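You operate a simulated robot arm through the tools that you are given. There is no shell and no other tool.

You are at the controls of a simulated two-armed robot. One attempt, no reset.

Task
Stop the press, zero its counter and speed, switch off and lift the red ball lever.
Fine: leave the other controls alone.

Only the result counts: the job must be done as asked and must still hold three seconds after the hand-in. Knocking over, shifting, dropping, spilling or breaking anything else fails it.

Robot
Two 6-joint arms with two-finger grippers on one trunk that stands fixed in place. Base frame: the origin is at the foot of the trunk, x ahead of it, y to its left, z up. Lengths are in m, angles in rad, forces in N, time in s.
The left shoulder is at [0.06, 0.143, 0.929], the right one opposite. With the tool pointing down near the work surface each hand reaches from about 0.26 to 0.7 m from the base axis, measured 20 degrees to its own side. Payload 2.45 kg a hand.
The TCP of each hand is the grasp point between the finger pads, 0.026 m short of the fingertips. In the tool frame z runs along the fingers and y along their closing line. The gripper opens to 0.096 m. The gripper's body begins 0.069 m behind the TCP.
Orientation is told as [roll, pitch, yaw] about the base's x, y, z axes, in that order, counted from this pose: with the fingers straight down and closing along the base's y, the tool's x points along the base's -x, its y along +y and its z along -z.

Tools
- The arms move only by the tool drive_tool. It takes "left_moves", "right_moves" or both (then of equal length, played together; a hand with none holds still); each is a list that holds one entry, the list of rows, each a list of 7 numbers: the shift along the tool's x, y, z in m, then the turn, a rotation vector about the tool's x, y, z in rad, then the finger opening in m, from 0 to 0.096. In form: [[[dx, dy, dz, ax, ay, az, claw], ...]]. A call has 1 to 20 rows; each row is the pose to reach, as a shift and turn from the pose commanded when the call began, along the tool's axes at that moment. Rows are played at 5 a second. More than 0.05 m and 0.15 rad between two rows, or a gripper value outside its range, and nothing of the call is played. A pose out of reach is approached as far as the arm can. The call stops where the force on the tool passes 70 N (or 10 N more than at its start, if that is more) or the arm is blocked; 0.2 s more then pass. Each finger halts on what it meets, pressing with about 36 N; the grip force reading is that of the motor and also rises with nothing between the fingers. The clock runs only during rows and for 0.2 s after the last one: add rows that repeat a pose to give the fingers time. It gives the time, the measured TCP pose, the force on the tool (base axes), the opening and the grip force at its end, in the units of the frame above (readings bear some noise), with the torque about the TCP (base axes, N m) and any sound that the robot's microphone picked up.
- Cameras (640 x 400 px; columns grow to the right, rows downward): "scene" is now at [0.1436, 0.0274, 1.5506]; the picture's right is [0.33, -0.94, -0.00], its down [-0.57, -0.20, -0.79] and it looks along [0.75, 0.26, -0.61] (base axes); focal length 332 px, centre (320, 200). "left" rides on the left gripper at [0.082, -0.003, -0.098] in its tool frame; the picture's right is [0.04, 1.00, 0.00], its down [-0.73, 0.03, -0.68] and it looks along [-0.68, 0.03, 0.73] (tool axes); focal length 256 px, centre (320, 200). "right" rides on the right gripper at [0.082, 0.003, -0.098] in its tool frame; the picture's right is [-0.04, 1.00, 0.00], its down [-0.73, -0.03, -0.68] and it looks along [-0.68, -0.03, 0.73] (tool axes); focal length 256 px, centre (320, 200). There is no depth. A picture from a camera that has moved, and an enlarged one, comes with that camera's place and axes in the base frame and with its lens.
- get_image(camera): a new picture of that camera. No time passes.
- slide_trunk(by): slides the trunk up (or, below 0, down) by that many m; the arms and the scene camera ride with it, the base frame stays. It gives what a move gives, with no picture.
- head_to(pan, tilt): turns the head with the scene camera to pan (to the left, within 1.501 rad either way) and tilt (down, from -0.506 to 1.204), counted from straight ahead of the robot. It gives what a move gives.
- inspect(camera, box): a new picture of the part [left, top, right, bottom] of that camera's present view, enlarged. No time passes.
- close_job(): hands the job in; it is judged then, once.

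Nothing tells you positions but the pictures and the camera data. Unless the task says otherwise, let go and move clear before handing in.

The tools are called after "Request:" as a command line: name --argument value ..., lists and objects as JSON in quotes. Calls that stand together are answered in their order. drive_tool: Moves the arms, as the interface text tells. Its arguments: {"type":"object","properties":{"left_moves":{"type":"array","items":{"type":"array","items":{"type":"array","items":{"type":"number"}}}},"right_moves":{"type":"array","items":{"type":"array","items":{"type":"array","items":{"type":"number"}}}}},"required":[]} The other tools are called the same way: slide_trunk (by) slides the trunk up or down; head_to (pan, tilt) turns the head that bears the scene camera; get_image (camera) takes a picture; inspect (camera, box) takes an enlarged picture of a part of a camera's view; close_job () hands the job in.

At the start:

```text
clock: 0.0
left_tcp_pos: [0.3941, 0.3269, 1.3104]
left_tcp_rot: [-0.002, -0.001, 0.001]
left_force: [-0.4, 0.1, 0.7]
left_moment: [-0.02, 0.03, -0.04]
left_grip_width: 0.0962
left_gripper_force: 0.1
right_tcp_pos: [0.434, -0.0615, 1.2727]
right_tcp_rot: [0.001, 0.002, 0.0]
right_force: [0.2, 0.7, 0.1]
right_moment: [-0.02, 0.0, 0.0]
right_grip_width: 0.0958
right_gripper_force: 0.0
trunk travel left (down, up): [-0.555, 0.035]
head pan, tilt: [0.337, 0.653]
```

scene: 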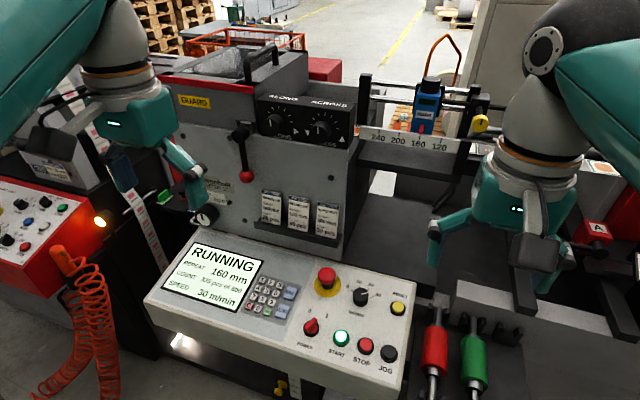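
right: 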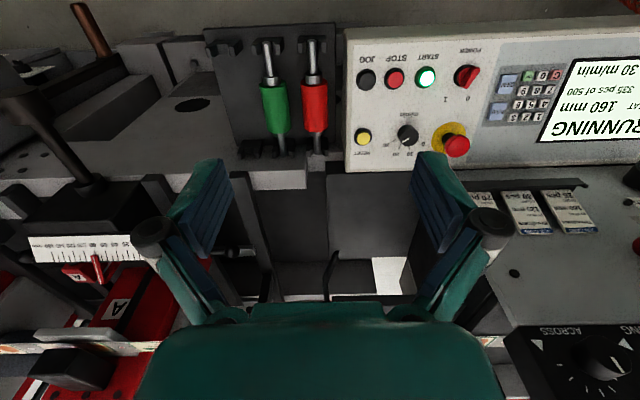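
left: 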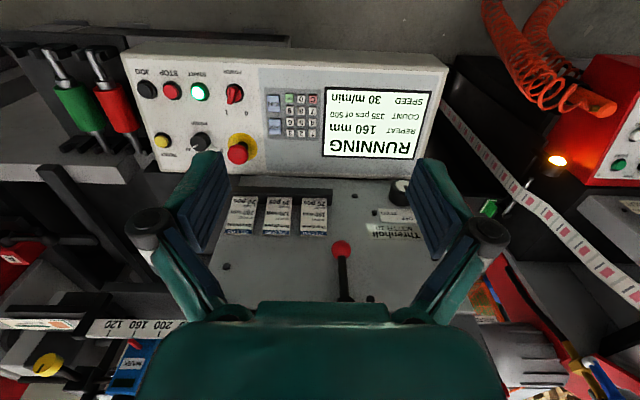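

I see a printing press with a control panel (display RUNNING, keypad, e-stop, speed knob, reset, power switch, start/stop/jog) and a red ball lever on the machine's face. I'll take closer looks before moving.

Request:
inspect --camera "scene" --box '[140, 220, 420, 395]'

Request:
inspect --camera "scene" --box '[180, 80, 360, 240]'

Request:
inspect --camera "right" --box '[340, 20, 640, 180]'

Request:
inspect --camera "left" --box '[120, 40, 460, 300]'

```text
2.29 times, centred on (280, 308) of scene
camera zoom: at [0.1436, 0.0274, 1.5506], right [0.33, -0.94, 0.0], down [-0.57, -0.2, -0.79], along [0.75, 0.26, -0.61], focal length 760 px, centre (411, -46)
```

zoom: 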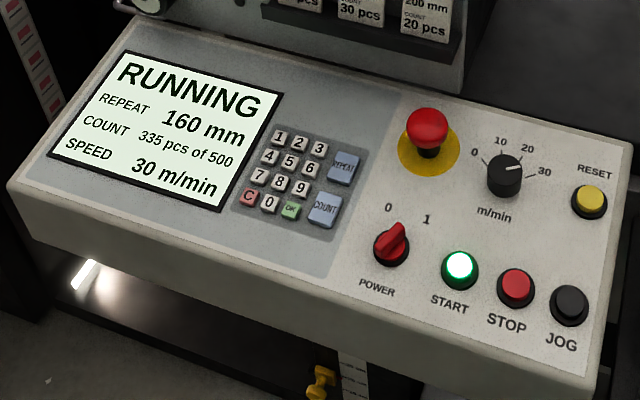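

```text
2.50 times, centred on (270, 160) of scene
camera zoom: at [0.1436, 0.0274, 1.5506], right [0.33, -0.94, 0.0], down [-0.57, -0.2, -0.79], along [0.75, 0.26, -0.61], focal length 831 px, centre (445, 300)
```

zoom: 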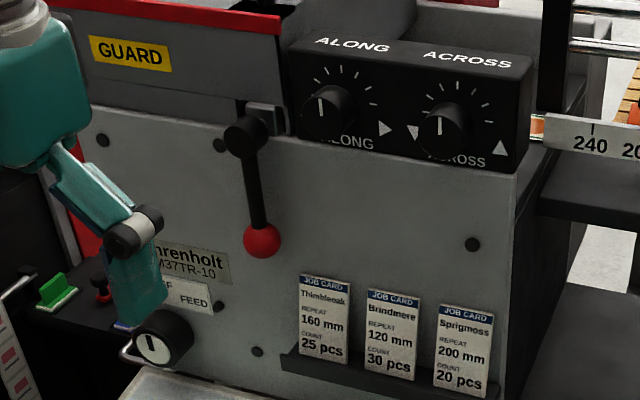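

```text
2.13 times, centred on (490, 100) of right
camera zoom: at [0.3524, -0.0589, 1.3698], right [0.04, 1.0, 0.0], down [0.73, -0.03, 0.68], along [0.68, -0.03, -0.73], focal length 546 px, centre (-43, 413)
```

zoom: 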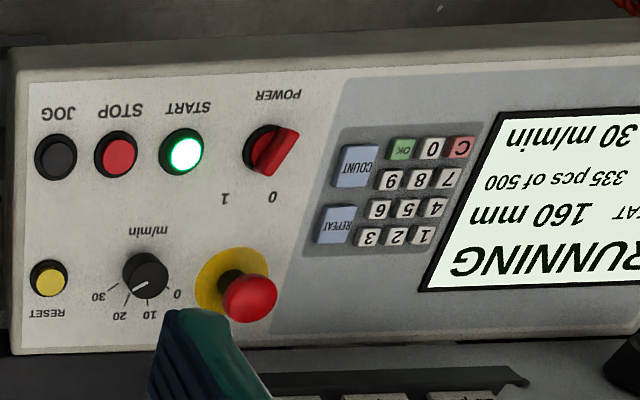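

```text
1.54 times, centred on (290, 170) of left
camera zoom: at [0.3136, 0.3245, 1.4087], right [-0.04, 1.0, 0.0], down [0.73, 0.03, 0.68], along [0.68, 0.03, -0.73], focal length 394 px, centre (366, 246)
```

zoom: 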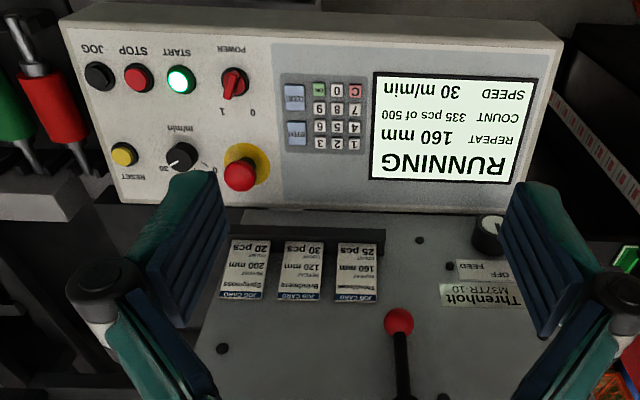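

The panel lies nearly flat, facing up at about z 0.92. STOP is near (0.50, 0.06), RESET near (0.60, 0.01), the speed knob near (0.59, 0.09) and POWER near (0.50, 0.17). The ball is near (0.66, 0.375, 1.15). I'll look around for further labels before acting.

Request:
inspect --camera "scene" --box '[290, 255, 420, 370]'

Request:
inspect --camera "scene" --box '[220, 110, 300, 200]'

Request:
inspect --camera "right" --box '[430, 50, 510, 110]'

Request:
inspect --camera "right" --box '[350, 110, 480, 180]'

Request:
inspect --camera "left" --box '[300, 170, 440, 310]'

Request:
inspect --camera "scene" --box '[0, 140, 160, 290]'

```text
3.48 times, centred on (355, 312) of scene
camera zoom: at [0.1436, 0.0274, 1.5506], right [0.33, -0.94, 0.0], down [-0.57, -0.2, -0.79], along [0.75, 0.26, -0.61], focal length 1156 px, centre (198, -191)
```

zoom: 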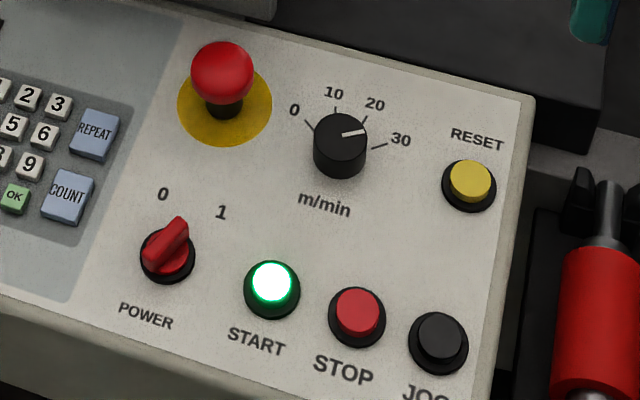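

```text
4.44 times, centred on (260, 155) of scene
camera zoom: at [0.1436, 0.0274, 1.5506], right [0.33, -0.94, 0.0], down [-0.57, -0.2, -0.79], along [0.75, 0.26, -0.61], focal length 1477 px, centre (587, 400)
```

zoom: 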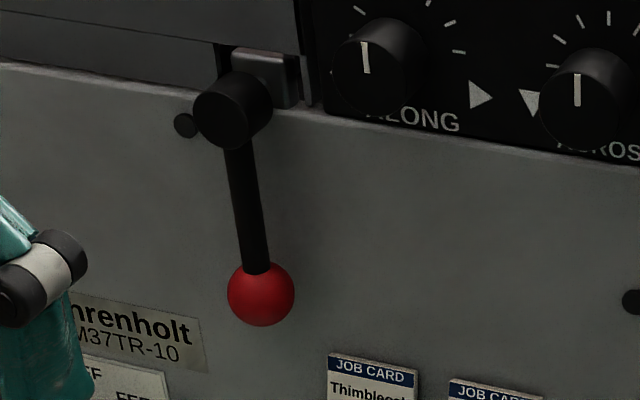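

```text
6.67 times, centred on (470, 80) of right
camera zoom: at [0.3524, -0.0589, 1.3698], right [0.04, 1.0, 0.0], down [0.73, -0.03, 0.68], along [0.68, -0.03, -0.73], focal length 1707 px, centre (-680, 1000)
```

zoom: 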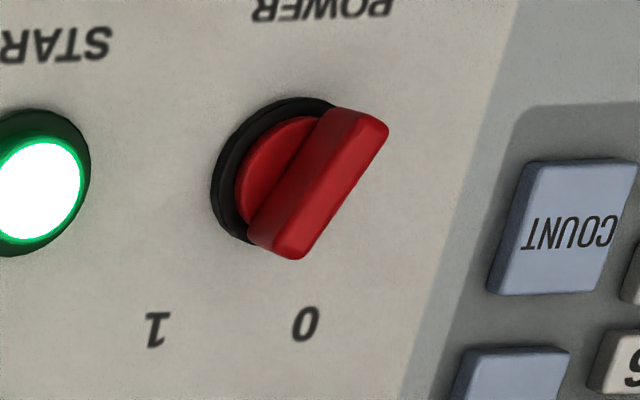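

```text
4.92 times, centred on (415, 145) of right
camera zoom: at [0.3524, -0.0589, 1.3698], right [0.04, 1.0, 0.0], down [0.73, -0.03, 0.68], along [0.68, -0.03, -0.73], focal length 1260 px, centre (-148, 471)
```

zoom: 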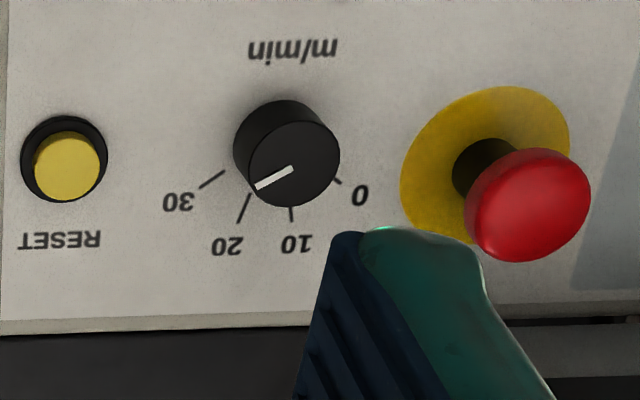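

```text
2.86 times, centred on (370, 240) of left
camera zoom: at [0.3136, 0.3245, 1.4087], right [-0.04, 1.0, 0.0], down [0.73, 0.03, 0.68], along [0.68, 0.03, -0.73], focal length 731 px, centre (177, 86)
```

zoom: 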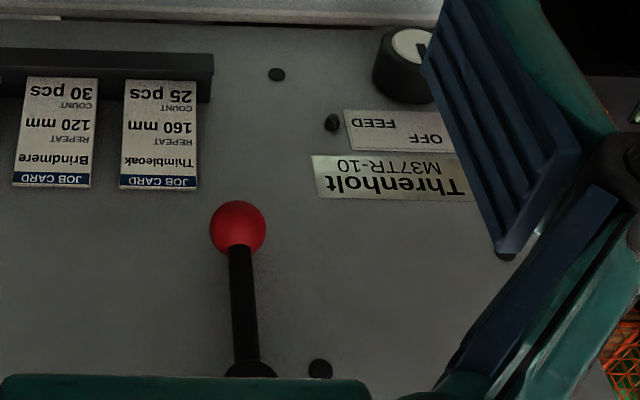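

```text
2.67 times, centred on (80, 215) of scene
camera zoom: at [0.1436, 0.0274, 1.5506], right [0.33, -0.94, 0.0], down [-0.57, -0.2, -0.79], along [0.75, 0.26, -0.61], focal length 886 px, centre (960, 160)
```

zoom: 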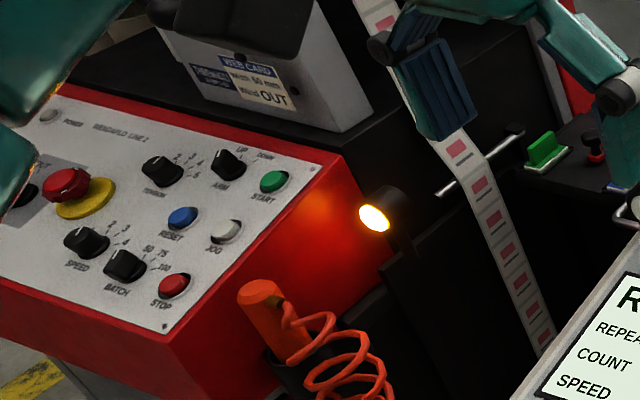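

Two machines are in view: the light panel belongs to the press (Threnholt), and the red panel to the left is a different machine. POWER points at 1 and the speed knob at 30. I'll bring the right hand, fingers closed, above STOP and look again.

Request:
drive_tool --right_moves '[[[-0.0165, 0.03, 0, 0, 0, 0, 0.06], [-0.033, 0.06, 0, 0, 0, 0, 0.03], [-0.0495, 0.09, 0, 0, 0, 0, 0.0], [-0.066, 0.1195, 0, 0, 0, 0, 0], [-0.066, 0.1195, 0.04, 0, 0, 0, 0], [-0.066, 0.1195, 0.08, 0, 0, 0, 0], [-0.066, 0.1195, 0.12, 0, 0, 0, 0], [-0.066, 0.1195, 0.16, 0, 0, 0, 0], [-0.066, 0.1195, 0.2, 0, 0, 0, 0], [-0.066, 0.1195, 0.24, 0, 0, 0, 0], [-0.066, 0.1195, 0.2627, 0, 0, 0, 0], [-0.066, 0.1195, 0.2627, 0, 0, 0, 0]]]'

```text
clock: 2.6
left_tcp_pos: [0.3944, 0.3269, 1.3111]
left_tcp_rot: [-0.001, -0.001, 0.0]
left_force: [0.0, -1.2, 0.0]
left_moment: [0.0, 0.0, 0.01]
left_grip_width: 0.0961
left_gripper_force: 0.1
right_tcp_pos: [0.4992, 0.0599, 1.0081]
right_tcp_rot: [0.0, 0.0, -0.001]
right_force: [-0.4, 0.6, -0.4]
right_moment: [-0.04, 0.02, -0.01]
right_grip_width: 0.0
right_gripper_force: 28.5
right hand out of reach, approached as far as the arm can: row 3, 4, 5
trunk travel left (down, up): [-0.555, 0.035]
head pan, tilt: [0.337, 0.653]
```

Request:
get_image --camera "scene"

Request:
get_image --camera "right"

Request:
inspect --camera "scene" --box '[290, 240, 450, 370]'

Request:
get_image --camera "left"

```text
taken
camera scene: at [0.1436, 0.0274, 1.5506], right [0.33, -0.94, 0.0], down [-0.57, -0.2, -0.79], along [0.75, 0.26, -0.61], focal length 332 px, centre (320, 200)
```

scene: 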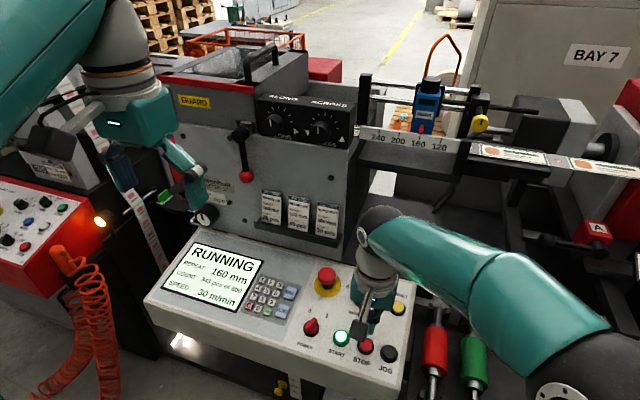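

```text
taken
camera right: at [0.4172, 0.0623, 1.1067], right [0.04, 1.0, 0.0], down [0.73, -0.03, 0.68], along [0.68, -0.03, -0.73], focal length 256 px, centre (320, 200)
```

right: 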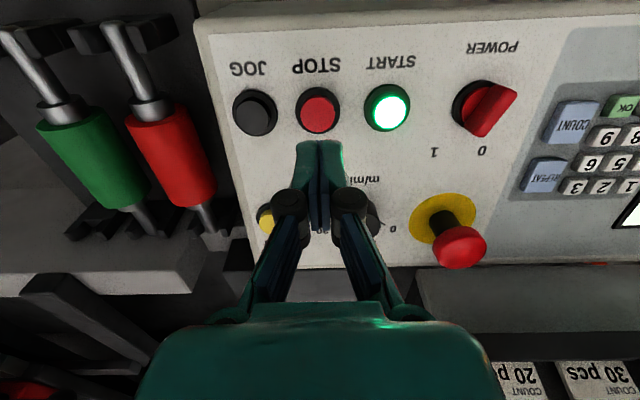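

```text
3.08 times, centred on (370, 305) of scene
camera zoom: at [0.1436, 0.0274, 1.5506], right [0.33, -0.94, 0.0], down [-0.57, -0.2, -0.79], along [0.75, 0.26, -0.61], focal length 1022 px, centre (166, -123)
```

zoom: 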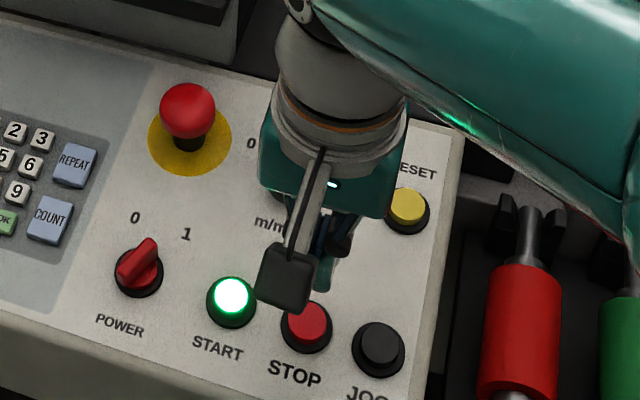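

```text
taken
camera left: at [0.3136, 0.3245, 1.4091], right [-0.04, 1.0, 0.0], down [0.73, 0.03, 0.68], along [0.68, 0.03, -0.73], focal length 256 px, centre (320, 200)
```

left: 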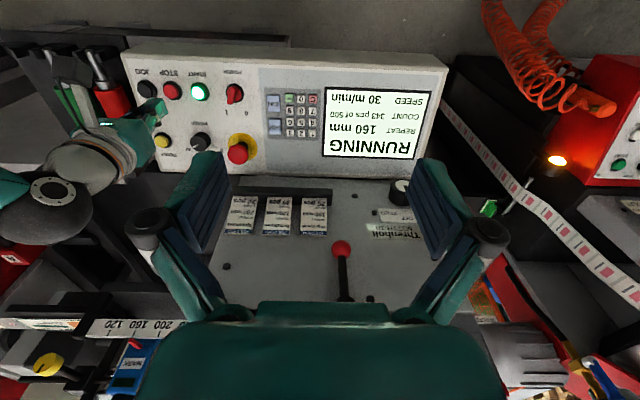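

Counter still runs (343). The right fingertips hang just above STOP, which I place at (0.498, 0.057). I'll lower onto it gently.

Request:
drive_tool --right_moves '[[[0.0012, -0.0025, 0.03, 0, 0, 0, 0], [0.0012, -0.0025, 0.05, 0, 0, 0, 0], [0.0012, -0.0025, 0.056, 0, 0, 0, 0], [0.0012, -0.0025, 0.058, 0, 0, 0, 0]]]'

```text
clock: 3.6
left_tcp_pos: [0.3924, 0.3262, 1.3135]
left_tcp_rot: [0.0, -0.004, 0.001]
left_force: [-0.1, 0.6, -0.7]
left_moment: [-0.01, 0.01, -0.02]
left_grip_width: 0.096
left_gripper_force: 0.0
right_tcp_pos: [0.4995, 0.057, 0.9564]
right_tcp_rot: [0.006, -0.011, -0.001]
right_force: [7.6, 1.0, 35.5]
right_moment: [-0.03, -0.58, 0.14]
right_grip_width: 0.0058
right_gripper_force: 28.7
trunk travel left (down, up): [-0.555, 0.035]
head pan, tilt: [0.337, 0.653]
heard: click
```

A click was heard with 35 N on the tip. I'll check the display.

Request:
inspect --camera "scene" --box '[150, 225, 410, 395]'

Request:
get_image --camera "right"

```text
2.35 times, centred on (280, 310) of scene
camera zoom: at [0.1415, 0.0271, 1.5515], right [0.33, -0.94, 0.0], down [-0.57, -0.2, -0.8], along [0.75, 0.26, -0.61], focal length 782 px, centre (414, -59)
```

zoom: 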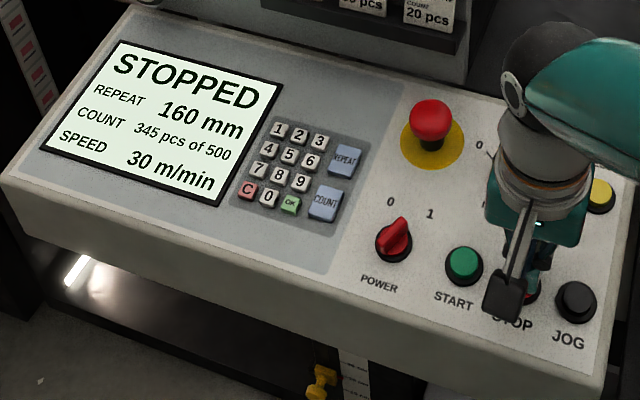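

```text
taken
camera right: at [0.417, 0.059, 1.0524], right [0.04, 1.0, 0.01], down [0.73, -0.03, 0.69], along [0.69, -0.02, -0.73], focal length 256 px, centre (320, 200)
```

right: 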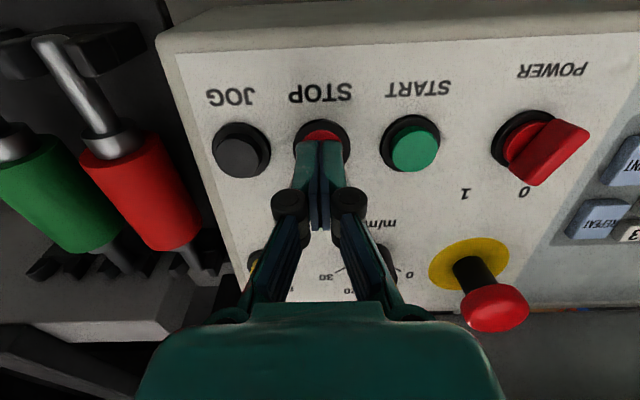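

The display reads STOPPED with the count at 345. I'll raise the hand and move above RESET at about (0.596, 0.012).

Request:
drive_tool --right_moves '[[[0, 0, -0.02, 0, 0, 0, 0], [0, 0, -0.05, 0, 0, 0, 0], [0, 0, -0.08, 0, 0, 0, 0], [-0.033, -0.015, -0.08, 0, 0, 0, 0], [-0.066, -0.03, -0.08, 0, 0, 0, 0], [-0.0972, -0.044, -0.08, 0, 0, 0, 0], [-0.0972, -0.044, -0.06, 0, 0, 0, 0], [-0.0972, -0.044, -0.06, 0, 0, 0, 0]]]'

Request:
get_image --camera "right"

Request:
inspect --camera "scene" --box '[290, 225, 450, 370]'

Request:
get_image --camera "left"

```text
clock: 5.4
left_tcp_pos: [0.3949, 0.3253, 1.3109]
left_tcp_rot: [0.0, -0.001, 0.0]
left_force: [0.4, -0.1, -0.4]
left_moment: [0.0, -0.01, 0.0]
left_grip_width: 0.0958
left_gripper_force: 0.1
right_tcp_pos: [0.5986, 0.0101, 1.0117]
right_tcp_rot: [0.0, 0.002, 0.001]
right_force: [-0.7, 0.9, -0.8]
right_moment: [0.01, 0.05, -0.02]
right_grip_width: 0.0001
right_gripper_force: 28.2
trunk travel left (down, up): [-0.555, 0.035]
head pan, tilt: [0.337, 0.653]
```

```text
taken
camera right: at [0.5153, 0.0136, 1.1095], right [0.04, 1.0, 0.0], down [0.73, -0.03, 0.68], along [0.68, -0.03, -0.73], focal length 256 px, centre (320, 200)
```

right: 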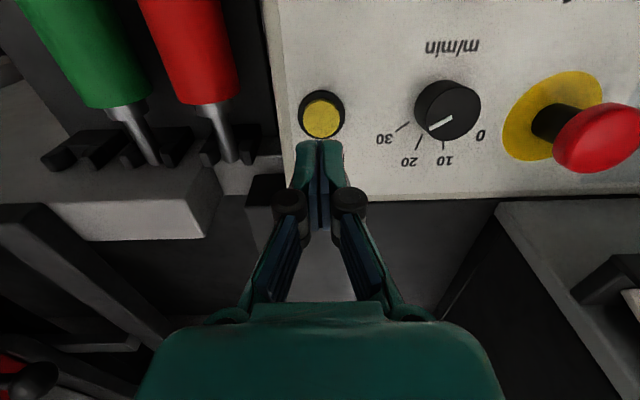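

```text
2.76 times, centred on (370, 298) of scene
camera zoom: at [0.1441, 0.0274, 1.5506], right [0.33, -0.94, 0.0], down [-0.57, -0.2, -0.79], along [0.75, 0.26, -0.61], focal length 917 px, centre (182, -69)
```

zoom: 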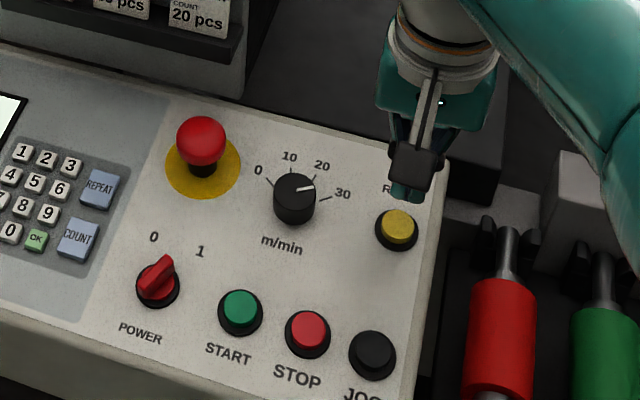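

```text
taken
camera left: at [0.314, 0.3245, 1.409], right [-0.04, 1.0, 0.0], down [0.73, 0.03, 0.68], along [0.68, 0.03, -0.73], focal length 256 px, centre (320, 200)
```

left: 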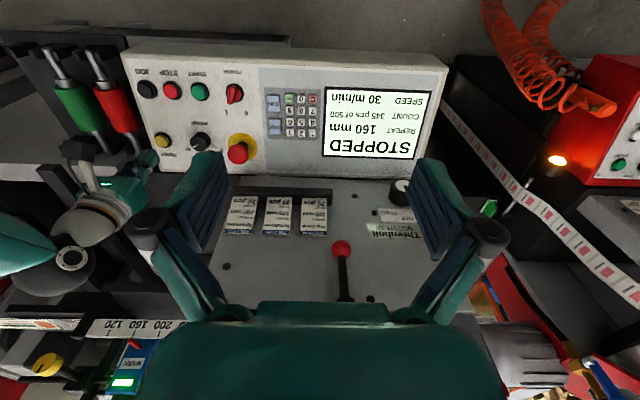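

The count holds at 345 and I'm above RESET; the rail and knob stay clear. I'll press RESET gently and read the display.

Request:
drive_tool --right_moves '[[[0.001, -0.0005, 0.025, 0, 0, 0, 0], [0.001, -0.0005, 0.038, 0, 0, 0, 0], [0.001, -0.0005, 0.043, 0, 0, 0, 0], [0.001, -0.0005, 0.046, 0, 0, 0, 0]]]'

Request:
inspect --camera "scene" --box '[150, 225, 410, 395]'

```text
clock: 6.4
left_tcp_pos: [0.3923, 0.3267, 1.3126]
left_tcp_rot: [0.001, -0.004, 0.0]
left_force: [0.1, 0.2, -0.3]
left_moment: [-0.01, 0.0, -0.03]
left_grip_width: 0.096
left_gripper_force: 0.0
right_tcp_pos: [0.5974, 0.0096, 0.9706]
right_tcp_rot: [0.003, -0.011, -0.003]
right_force: [6.6, -1.6, 24.3]
right_moment: [-0.05, -0.38, 0.07]
right_grip_width: 0.006
right_gripper_force: 28.4
trunk travel left (down, up): [-0.555, 0.035]
head pan, tilt: [0.337, 0.653]
heard: click
```

```text
2.35 times, centred on (280, 310) of scene
camera zoom: at [0.142, 0.0271, 1.5513], right [0.33, -0.94, 0.0], down [-0.57, -0.2, -0.8], along [0.75, 0.26, -0.61], focal length 782 px, centre (414, -59)
```

zoom: 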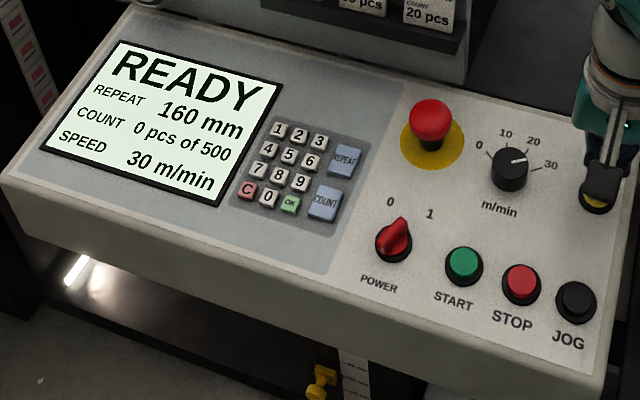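

RESET zeroed the counter (READY, 0 of 500). Next is the speed knob at about (0.592, 0.093): I'll lift, move over it, open the fingers, and tilt the tool by about 8° to match the panel slope.

Request:
drive_tool --right_moves '[[[0, 0, -0.02, 0, 0, 0, 0], [0, 0, -0.05, 0, 0, 0, 0], [0, 0, -0.085, 0, 0, 0, 0.03], [0.001, 0.04, -0.085, 0, 0, 0, 0.06], [0.003, 0.0815, -0.085, 0, -0.07, 0, 0.06], [0.003, 0.0815, -0.085, 0, -0.142, 0, 0.06], [0.003, 0.0815, -0.085, 0, -0.142, 0, 0.06]]]'

Request:
get_image --camera "right"

Request:
inspect --camera "scene" --box '[290, 225, 450, 370]'

Request:
inspect --camera "left" --box '[110, 40, 330, 200]'

```text
clock: 8.0
left_tcp_pos: [0.3946, 0.3262, 1.3124]
left_tcp_rot: [-0.001, -0.002, -0.001]
left_force: [0.1, 0.1, 0.0]
left_moment: [-0.01, 0.01, -0.01]
left_grip_width: 0.0961
left_gripper_force: 0.1
right_tcp_pos: [0.5917, 0.0922, 1.0507]
right_tcp_rot: [0.0, -0.141, 0.002]
right_force: [0.2, 0.7, -0.8]
right_moment: [0.0, -0.04, -0.01]
right_grip_width: 0.0599
right_gripper_force: 0.0
trunk travel left (down, up): [-0.555, 0.035]
head pan, tilt: [0.337, 0.653]
```

```text
taken
camera right: at [0.4967, 0.0952, 1.1355], right [0.04, 1.0, 0.01], down [0.63, -0.03, 0.78], along [0.78, -0.03, -0.63], focal length 256 px, centre (320, 200)
```

right: 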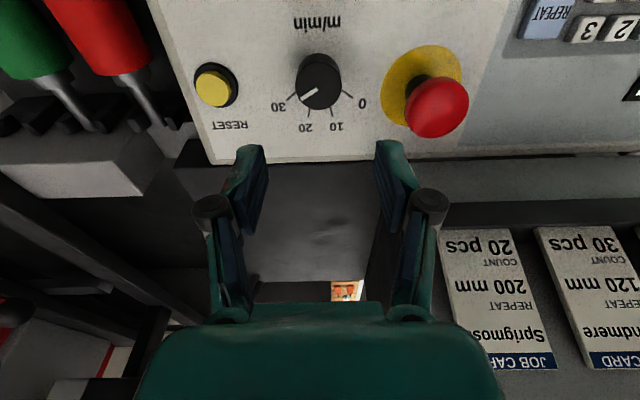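

```text
2.76 times, centred on (370, 298) of scene
camera zoom: at [0.1443, 0.0279, 1.5505], right [0.33, -0.94, 0.0], down [-0.57, -0.2, -0.79], along [0.75, 0.26, -0.61], focal length 917 px, centre (182, -69)
```

zoom: 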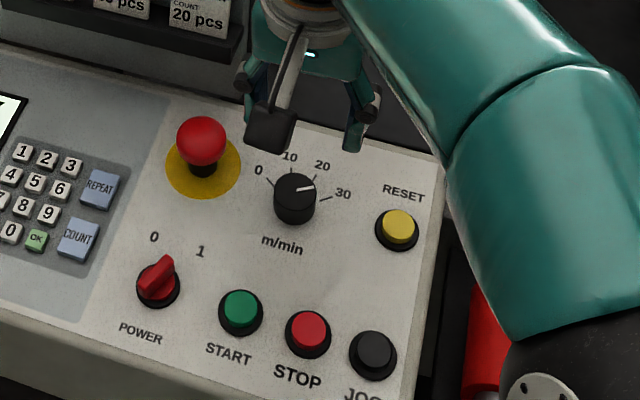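

```text
2.50 times, centred on (220, 120) of left
camera zoom: at [0.3143, 0.3249, 1.4088], right [-0.04, 1.0, 0.0], down [0.73, 0.03, 0.68], along [0.68, 0.03, -0.73], focal length 640 px, centre (570, 400)
```

zoom: 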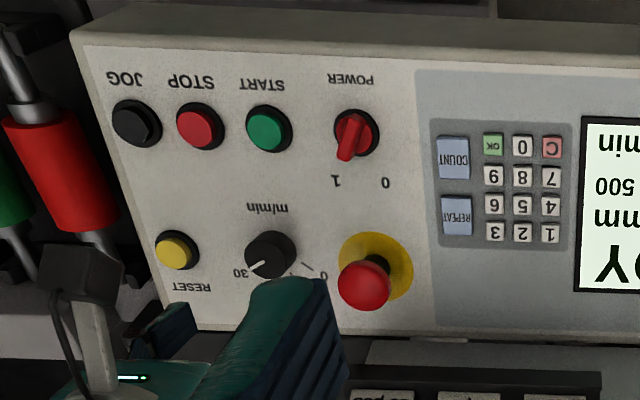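

The open fingers sit above and beyond the knob. I'll zoom in for its exact centre and the pointer angle.

Request:
inspect --camera "right" --box '[260, 30, 380, 140]'

Request:
inspect --camera "scene" --box '[340, 260, 400, 310]'

```text
3.64 times, centred on (320, 85) of right
camera zoom: at [0.4967, 0.0952, 1.1355], right [0.04, 1.0, 0.01], down [0.63, -0.03, 0.78], along [0.78, -0.03, -0.63], focal length 931 px, centre (320, 618)
```

zoom: 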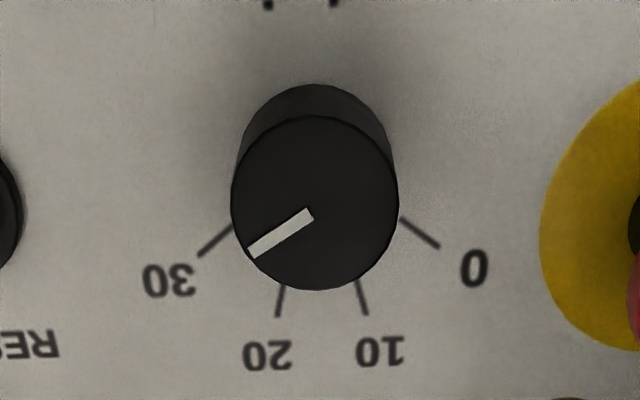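

```text
8.00 times, centred on (370, 285) of scene
camera zoom: at [0.1443, 0.0279, 1.5505], right [0.33, -0.94, 0.0], down [-0.57, -0.2, -0.79], along [0.75, 0.26, -0.61], focal length 2658 px, centre (-80, -480)
```

zoom: 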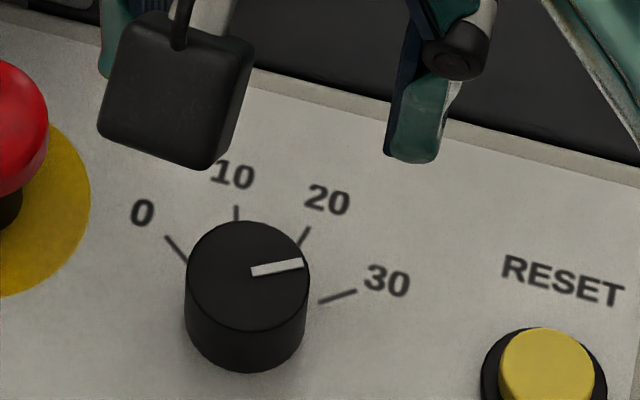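

The knob is about 34 mm across, its pointer sits at 30 (about 52° to the right) and 0 is about 52° to the left. I'll shift above it, pre-rotate the gripper 0.9 rad to the right and check alignment.

Request:
drive_tool --right_moves '[[[0.0043, -0.0003, 0.005, 0, 0, 0.13, 0.06], [0.0087, -0.0007, 0.01, 0, 0, 0.26, 0.06], [0.013, -0.001, 0.015, 0, 0, 0.39, 0.06], [0.0173, -0.0013, 0.02, 0, 0, 0.52, 0.06], [0.0173, -0.0013, 0.028, 0, 0, 0.65, 0.06], [0.0173, -0.0013, 0.036, 0, 0, 0.78, 0.06], [0.0173, -0.0013, 0.0465, 0, 0, 0.9, 0.06], [0.0173, -0.0013, 0.0465, 0, 0, 0.9, 0.06]]]'

Request:
get_image --camera "right"

Request:
inspect --camera "scene" --box '[310, 225, 430, 325]'

Request:
inspect --camera "left" --box '[110, 40, 330, 200]'

```text
clock: 9.8
left_tcp_pos: [0.3942, 0.3254, 1.3098]
left_tcp_rot: [-0.002, -0.001, 0.0]
left_force: [0.2, 0.7, -0.3]
left_moment: [-0.01, 0.02, 0.01]
left_grip_width: 0.0959
left_gripper_force: 0.0
right_tcp_pos: [0.5813, 0.0925, 1.0028]
right_tcp_rot: [0.112, -0.088, -0.907]
right_force: [0.2, -0.1, 0.5]
right_moment: [0.01, 0.02, 0.01]
right_grip_width: 0.0598
right_gripper_force: 0.1
trunk travel left (down, up): [-0.555, 0.035]
head pan, tilt: [0.337, 0.653]
```

```text
taken
camera right: at [0.5205, 0.157, 1.092], right [0.8, 0.59, 0.11], down [0.33, -0.59, 0.73], along [0.5, -0.55, -0.67], focal length 256 px, centre (320, 200)
```

right: 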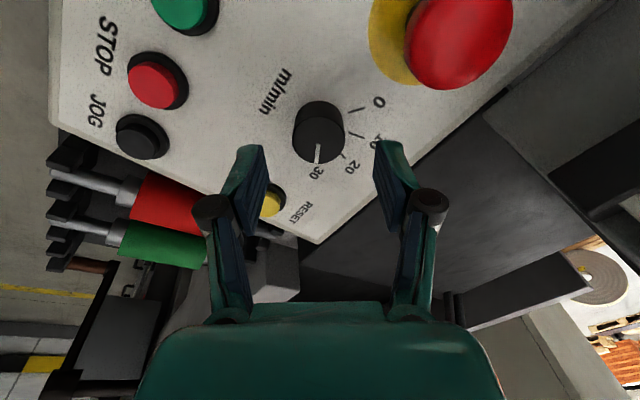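

```text
4.00 times, centred on (370, 275) of scene
camera zoom: at [0.1436, 0.0273, 1.5506], right [0.33, -0.94, 0.0], down [-0.57, -0.2, -0.79], along [0.75, 0.26, -0.61], focal length 1329 px, centre (120, -100)
```

zoom: 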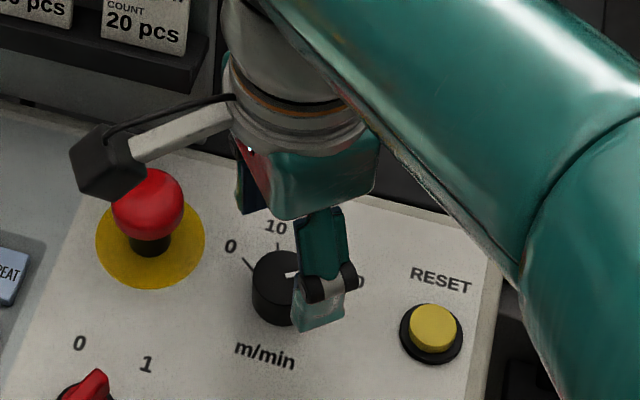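

```text
2.50 times, centred on (220, 120) of left
camera zoom: at [0.3136, 0.3244, 1.4091], right [-0.04, 1.0, 0.0], down [0.73, 0.03, 0.68], along [0.68, 0.03, -0.73], focal length 640 px, centre (570, 400)
```

zoom: 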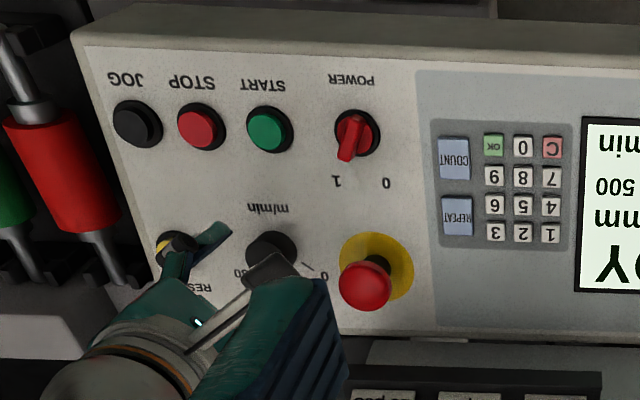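

Request:
inspect --camera "right" --box '[240, 70, 400, 180]'

```text
3.64 times, centred on (320, 125) of right
camera zoom: at [0.5205, 0.157, 1.092], right [0.8, 0.59, 0.11], down [0.33, -0.59, 0.73], along [0.5, -0.55, -0.67], focal length 931 px, centre (320, 473)
```

zoom: 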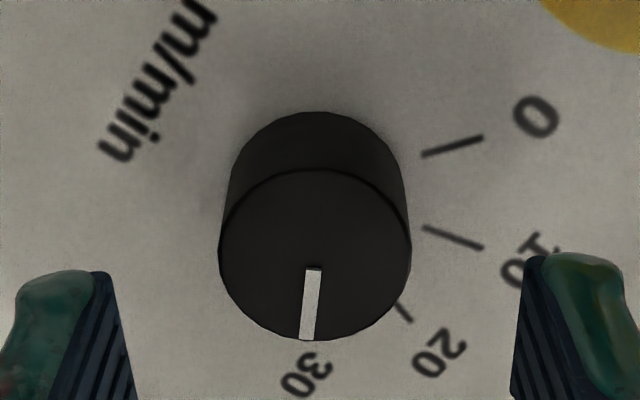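

The knob axis lines up with the tool axis: its top is 46 mm ahead of the TCP and it is 33 mm across. I'll descend 34 mm and close on it.

Request:
drive_tool --right_moves '[[[0, -0.001, 0.012, 0, 0, 0, 0.056], [0, -0.001, 0.024, 0, 0, 0, 0.056], [0, -0.001, 0.034, 0, 0, 0, 0.056], [0, -0.001, 0.034, 0, 0, 0, 0.045], [0, -0.001, 0.034, 0, 0, 0, 0.035], [0, -0.001, 0.034, 0, 0, 0, 0.025], [0, -0.001, 0.034, 0, 0, 0, 0.02], [0, -0.001, 0.034, 0, 0, 0, 0.02]]]'

Request:
get_image --camera "right"

Request:
inspect --camera "scene" --box '[310, 225, 430, 325]'

```text
clock: 11.6
left_tcp_pos: [0.3943, 0.326, 1.3107]
left_tcp_rot: [-0.001, -0.001, 0.0]
left_force: [-0.4, -0.4, -0.4]
left_moment: [-0.04, -0.02, -0.01]
left_grip_width: 0.0958
left_gripper_force: 0.0
right_tcp_pos: [0.5855, 0.091, 0.9682]
right_tcp_rot: [0.109, -0.086, -0.905]
right_force: [-0.7, -1.1, -1.7]
right_moment: [-0.16, -0.09, -0.04]
right_grip_width: 0.0325
right_gripper_force: 45.6
trunk travel left (down, up): [-0.555, 0.035]
head pan, tilt: [0.337, 0.653]
```

```text
taken
camera right: at [0.5242, 0.1572, 1.0582], right [0.8, 0.59, 0.11], down [0.33, -0.59, 0.73], along [0.5, -0.55, -0.67], focal length 256 px, centre (320, 200)
```

right: 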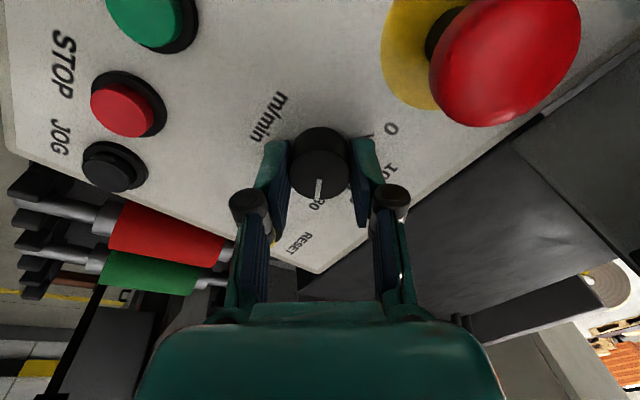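

```text
4.00 times, centred on (370, 275) of scene
camera zoom: at [0.1438, 0.0273, 1.5506], right [0.33, -0.94, 0.0], down [-0.57, -0.2, -0.79], along [0.75, 0.26, -0.61], focal length 1329 px, centre (120, -100)
```

zoom: 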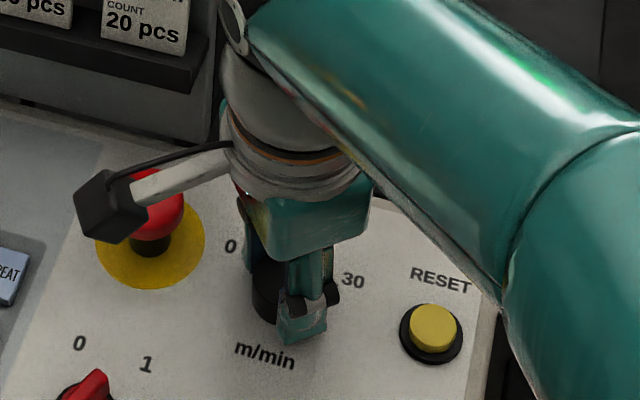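

The knob is gripped (32.5 mm wide, low side forces). I'll turn it left (base +z) halfway and check the speed display.

Request:
drive_tool --right_moves '[[[0, 0, 0, 0, 0, -0.12, 0.02], [0, 0, 0, 0, 0, -0.25, 0.02], [0, 0, 0, 0, 0, -0.38, 0.02], [0, 0, 0, 0, 0, -0.51, 0.02], [0, 0, 0, 0, 0, -0.64, 0.02], [0, 0, 0, 0, 0, -0.77, 0.02], [0, 0, 0, 0, 0, -0.9, 0.02], [0, 0, 0, 0, 0, -0.9, 0.02]]]'

Request:
inspect --camera "scene" --box '[150, 225, 410, 395]'

Request:
get_image --camera "right"

```text
clock: 13.4
left_tcp_pos: [0.3936, 0.3267, 1.3111]
left_tcp_rot: [-0.002, -0.002, 0.0]
left_force: [0.2, 0.0, -0.1]
left_moment: [0.01, -0.01, 0.01]
left_grip_width: 0.0959
left_gripper_force: 0.1
right_tcp_pos: [0.5863, 0.0911, 0.9674]
right_tcp_rot: [-0.002, -0.141, 0.001]
right_force: [-0.8, 11.2, -5.0]
right_moment: [0.34, -0.6, 0.05]
right_grip_width: 0.0325
right_gripper_force: 45.4
trunk travel left (down, up): [-0.555, 0.035]
head pan, tilt: [0.337, 0.653]
```

```text
2.35 times, centred on (280, 310) of scene
camera zoom: at [0.1442, 0.0291, 1.5505], right [0.33, -0.94, 0.0], down [-0.57, -0.2, -0.79], along [0.75, 0.26, -0.61], focal length 782 px, centre (414, -59)
```

zoom: 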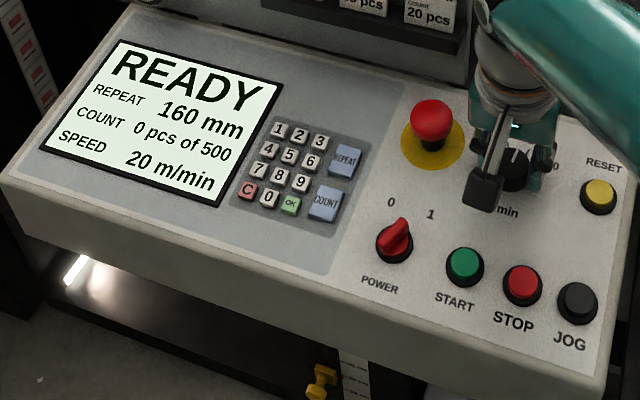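

```text
taken
camera right: at [0.4912, 0.0945, 1.0536], right [0.04, 1.0, 0.01], down [0.63, -0.03, 0.78], along [0.77, -0.03, -0.63], focal length 256 px, centre (320, 200)
```

right: 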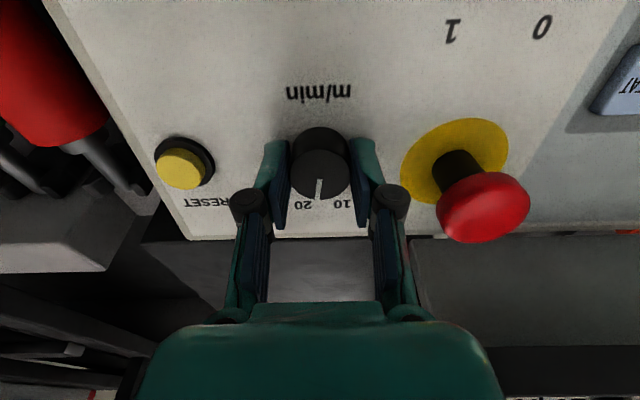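

The knob follows and the display shows 20 m/min. I'll continue turning towards 0.

Request:
drive_tool --right_moves '[[[0, 0, 0, 0, 0, -0.13, 0.02], [0, 0, 0, 0, 0, -0.26, 0.02], [0, 0, 0, 0, 0, -0.39, 0.02], [0, 0, 0, 0, 0, -0.52, 0.02], [0, 0, 0, 0, 0, -0.65, 0.02], [0, 0, 0, 0, 0, -0.78, 0.02], [0, 0, 0, 0, 0, -0.91, 0.02], [0, 0, 0, 0, 0, -1.04, 0.02], [0, 0, 0, 0, 0, -1.1, 0.02], [0, 0, 0, 0, 0, -1.1, 0.02]]]'

Request:
inspect --camera "scene" --box '[150, 225, 410, 395]'

Request:
inspect --camera "right" --box '[220, 80, 420, 230]'

```text
clock: 15.6
left_tcp_pos: [0.3952, 0.3289, 1.311]
left_tcp_rot: [0.0, 0.0, 0.0]
left_force: [-0.2, 0.0, 1.1]
left_moment: [-0.02, 0.0, -0.01]
left_grip_width: 0.0961
left_gripper_force: 0.1
right_tcp_pos: [0.5865, 0.0922, 0.968]
right_tcp_rot: [-0.128, -0.063, 1.105]
right_force: [4.2, 18.1, -1.2]
right_moment: [-0.38, 0.26, -0.03]
right_grip_width: 0.0323
right_gripper_force: 45.2
trunk travel left (down, up): [-0.555, 0.035]
head pan, tilt: [0.337, 0.653]
```

```text
2.35 times, centred on (280, 310) of scene
camera zoom: at [0.1448, 0.0302, 1.5505], right [0.33, -0.94, 0.0], down [-0.57, -0.2, -0.79], along [0.75, 0.26, -0.61], focal length 782 px, centre (414, -59)
```

zoom: 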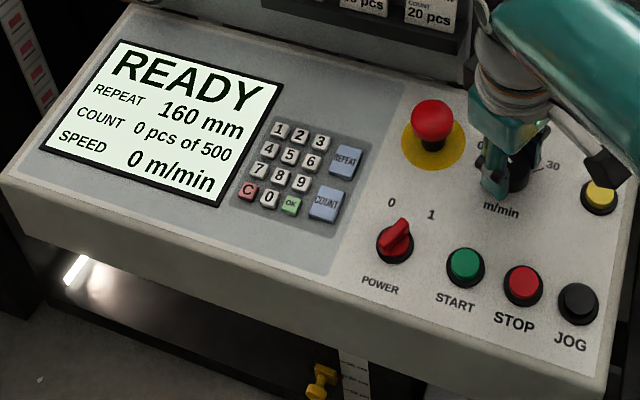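

```text
2.67 times, centred on (320, 155) of right
camera zoom: at [0.5323, 0.0205, 1.0594], right [-0.86, 0.49, -0.12], down [0.26, 0.64, 0.72], along [0.43, 0.59, -0.68], focal length 683 px, centre (320, 320)
```

zoom: 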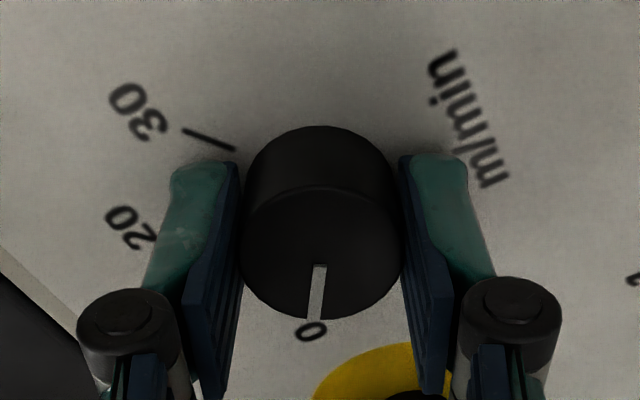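

Speed reads 0 m/min and the pointer is on 0. I'll release, back straight off, and check it stays.

Request:
drive_tool --right_moves '[[[0, 0, 0, 0, 0, 0, 0.035], [0, 0, 0, 0, 0, 0, 0.045], [0, 0, 0, 0, 0, 0, 0.052], [0, 0, 0, 0, 0, 0, 0.054], [0, 0, -0.015, 0, 0, 0, 0.054], [0, 0, -0.035, 0, 0, 0, 0.054], [0, 0, -0.06, 0, 0, 0, 0.054], [0, 0, -0.09, 0, 0, 0, 0.054], [0, 0, -0.12, 0, 0, 0, 0.054], [0, 0, -0.12, 0, 0, 0, 0.054]]]'

Request:
inspect --camera "scene" --box '[150, 225, 410, 395]'

Request:
get_image --camera "right"

```text
clock: 17.8
left_tcp_pos: [0.3955, 0.326, 1.3113]
left_tcp_rot: [0.0, -0.002, -0.001]
left_force: [-0.2, 0.0, 0.2]
left_moment: [0.01, -0.03, 0.02]
left_grip_width: 0.096
left_gripper_force: 0.0
right_tcp_pos: [0.5703, 0.09, 1.0867]
right_tcp_rot: [-0.127, -0.064, 1.103]
right_force: [-1.1, -0.2, -0.4]
right_moment: [0.0, 0.01, 0.04]
right_grip_width: 0.0542
right_gripper_force: 0.1
trunk travel left (down, up): [-0.555, 0.035]
head pan, tilt: [0.337, 0.653]
```

```text
2.35 times, centred on (280, 310) of scene
camera zoom: at [0.1441, 0.0274, 1.5506], right [0.33, -0.94, 0.0], down [-0.57, -0.2, -0.79], along [0.75, 0.26, -0.61], focal length 782 px, centre (414, -59)
```

zoom: 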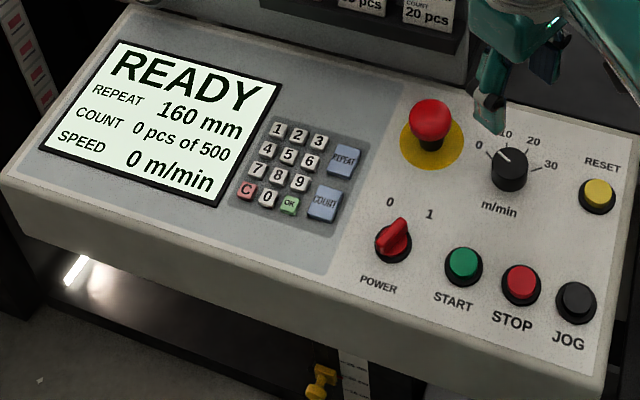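

```text
taken
camera right: at [0.5161, 0.019, 1.1783], right [-0.86, 0.49, -0.12], down [0.26, 0.64, 0.72], along [0.43, 0.59, -0.68], focal length 256 px, centre (320, 200)
```

right: 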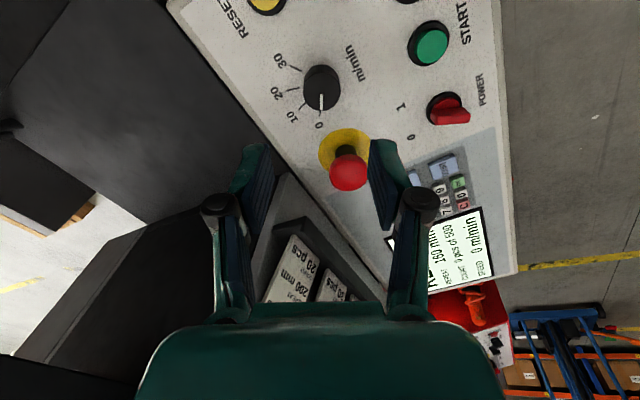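

The knob stayed on 0 and the display reads 0 m/min. I'll withdraw the right hand up and back to its own side so the left hand can take POWER.

Request:
drive_tool --right_moves '[[[0, 0, -0.015, 0, 0, 0.14, 0.054], [0, 0, -0.03, 0, 0, 0.28, 0.054], [0, 0, -0.045, 0, 0, 0.42, 0.054], [0, 0, -0.06, 0, 0, 0.56, 0.054], [0, 0, -0.075, 0, 0, 0.7, 0.054], [0, 0, -0.09, 0, 0, 0.84, 0.054], [0, 0, -0.105, 0, 0, 0.98, 0.054], [0, 0, -0.12, 0, 0, 1.1, 0.054], [0, 0, -0.12, 0, 0, 1.1, 0.054]]]'

Request:
drive_tool --right_moves '[[[0.02, -0.03, 0, 0, 0.05, 0, 0.054], [0.04, -0.06, 0, 0, 0.1, 0, 0.054], [0.06, -0.09, 0, 0, 0.142, 0, 0.054], [0.08, -0.12, 0, 0, 0.142, 0, 0.054], [0.1, -0.15, 0, 0, 0.142, 0, 0.054], [0.12, -0.18, 0, 0, 0.142, 0, 0.054], [0.12, -0.18, 0, 0, 0.142, 0, 0.054]]]'

Request:
inspect --camera "left" --box '[110, 40, 330, 200]'

Request:
get_image --camera "scene"

```text
clock: 20.0
left_tcp_pos: [0.3946, 0.3247, 1.3118]
left_tcp_rot: [0.0, 0.0, 0.0]
left_force: [-0.1, -0.1, -0.6]
left_moment: [-0.01, 0.02, -0.04]
left_grip_width: 0.0963
left_gripper_force: 0.0
right_tcp_pos: [0.5496, 0.0543, 1.2065]
right_tcp_rot: [0.025, -0.151, -0.06]
right_force: [-0.1, -0.5, -0.7]
right_moment: [0.02, 0.03, 0.0]
right_grip_width: 0.0539
right_gripper_force: 0.1
right hand out of reach, approached as far as the arm can: row 5, 6, 7, 8, 9
trunk travel left (down, up): [-0.555, 0.035]
head pan, tilt: [0.337, 0.653]
stopped in row 9 (right hand): the arm was blocked; the commanded pose is now the measured one
```

```text
clock: 21.6
left_tcp_pos: [0.3955, 0.3251, 1.3116]
left_tcp_rot: [0.0, -0.004, 0.001]
left_force: [0.1, 0.1, 0.1]
left_moment: [-0.02, 0.0, 0.03]
left_grip_width: 0.0963
left_gripper_force: 0.1
right_tcp_pos: [0.421, -0.1152, 1.1863]
right_tcp_rot: [0.018, -0.007, -0.047]
right_force: [0.5, 0.1, 0.3]
right_moment: [-0.01, 0.03, 0.02]
right_grip_width: 0.0542
right_gripper_force: 0.0
trunk travel left (down, up): [-0.555, 0.035]
head pan, tilt: [0.337, 0.653]
```

```text
2.50 times, centred on (220, 120) of left
camera zoom: at [0.3144, 0.3251, 1.4092], right [-0.04, 1.0, 0.0], down [0.73, 0.03, 0.68], along [0.68, 0.03, -0.73], focal length 640 px, centre (570, 400)
```

zoom: 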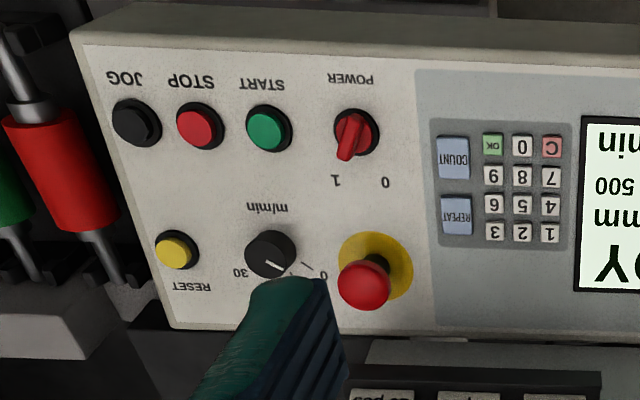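

```text
taken
camera scene: at [0.1446, 0.0281, 1.5505], right [0.33, -0.94, 0.0], down [-0.57, -0.2, -0.79], along [0.75, 0.26, -0.61], focal length 332 px, centre (320, 200)
```

scene: 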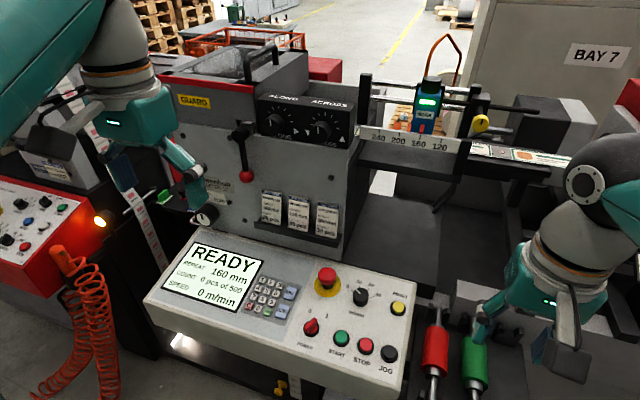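

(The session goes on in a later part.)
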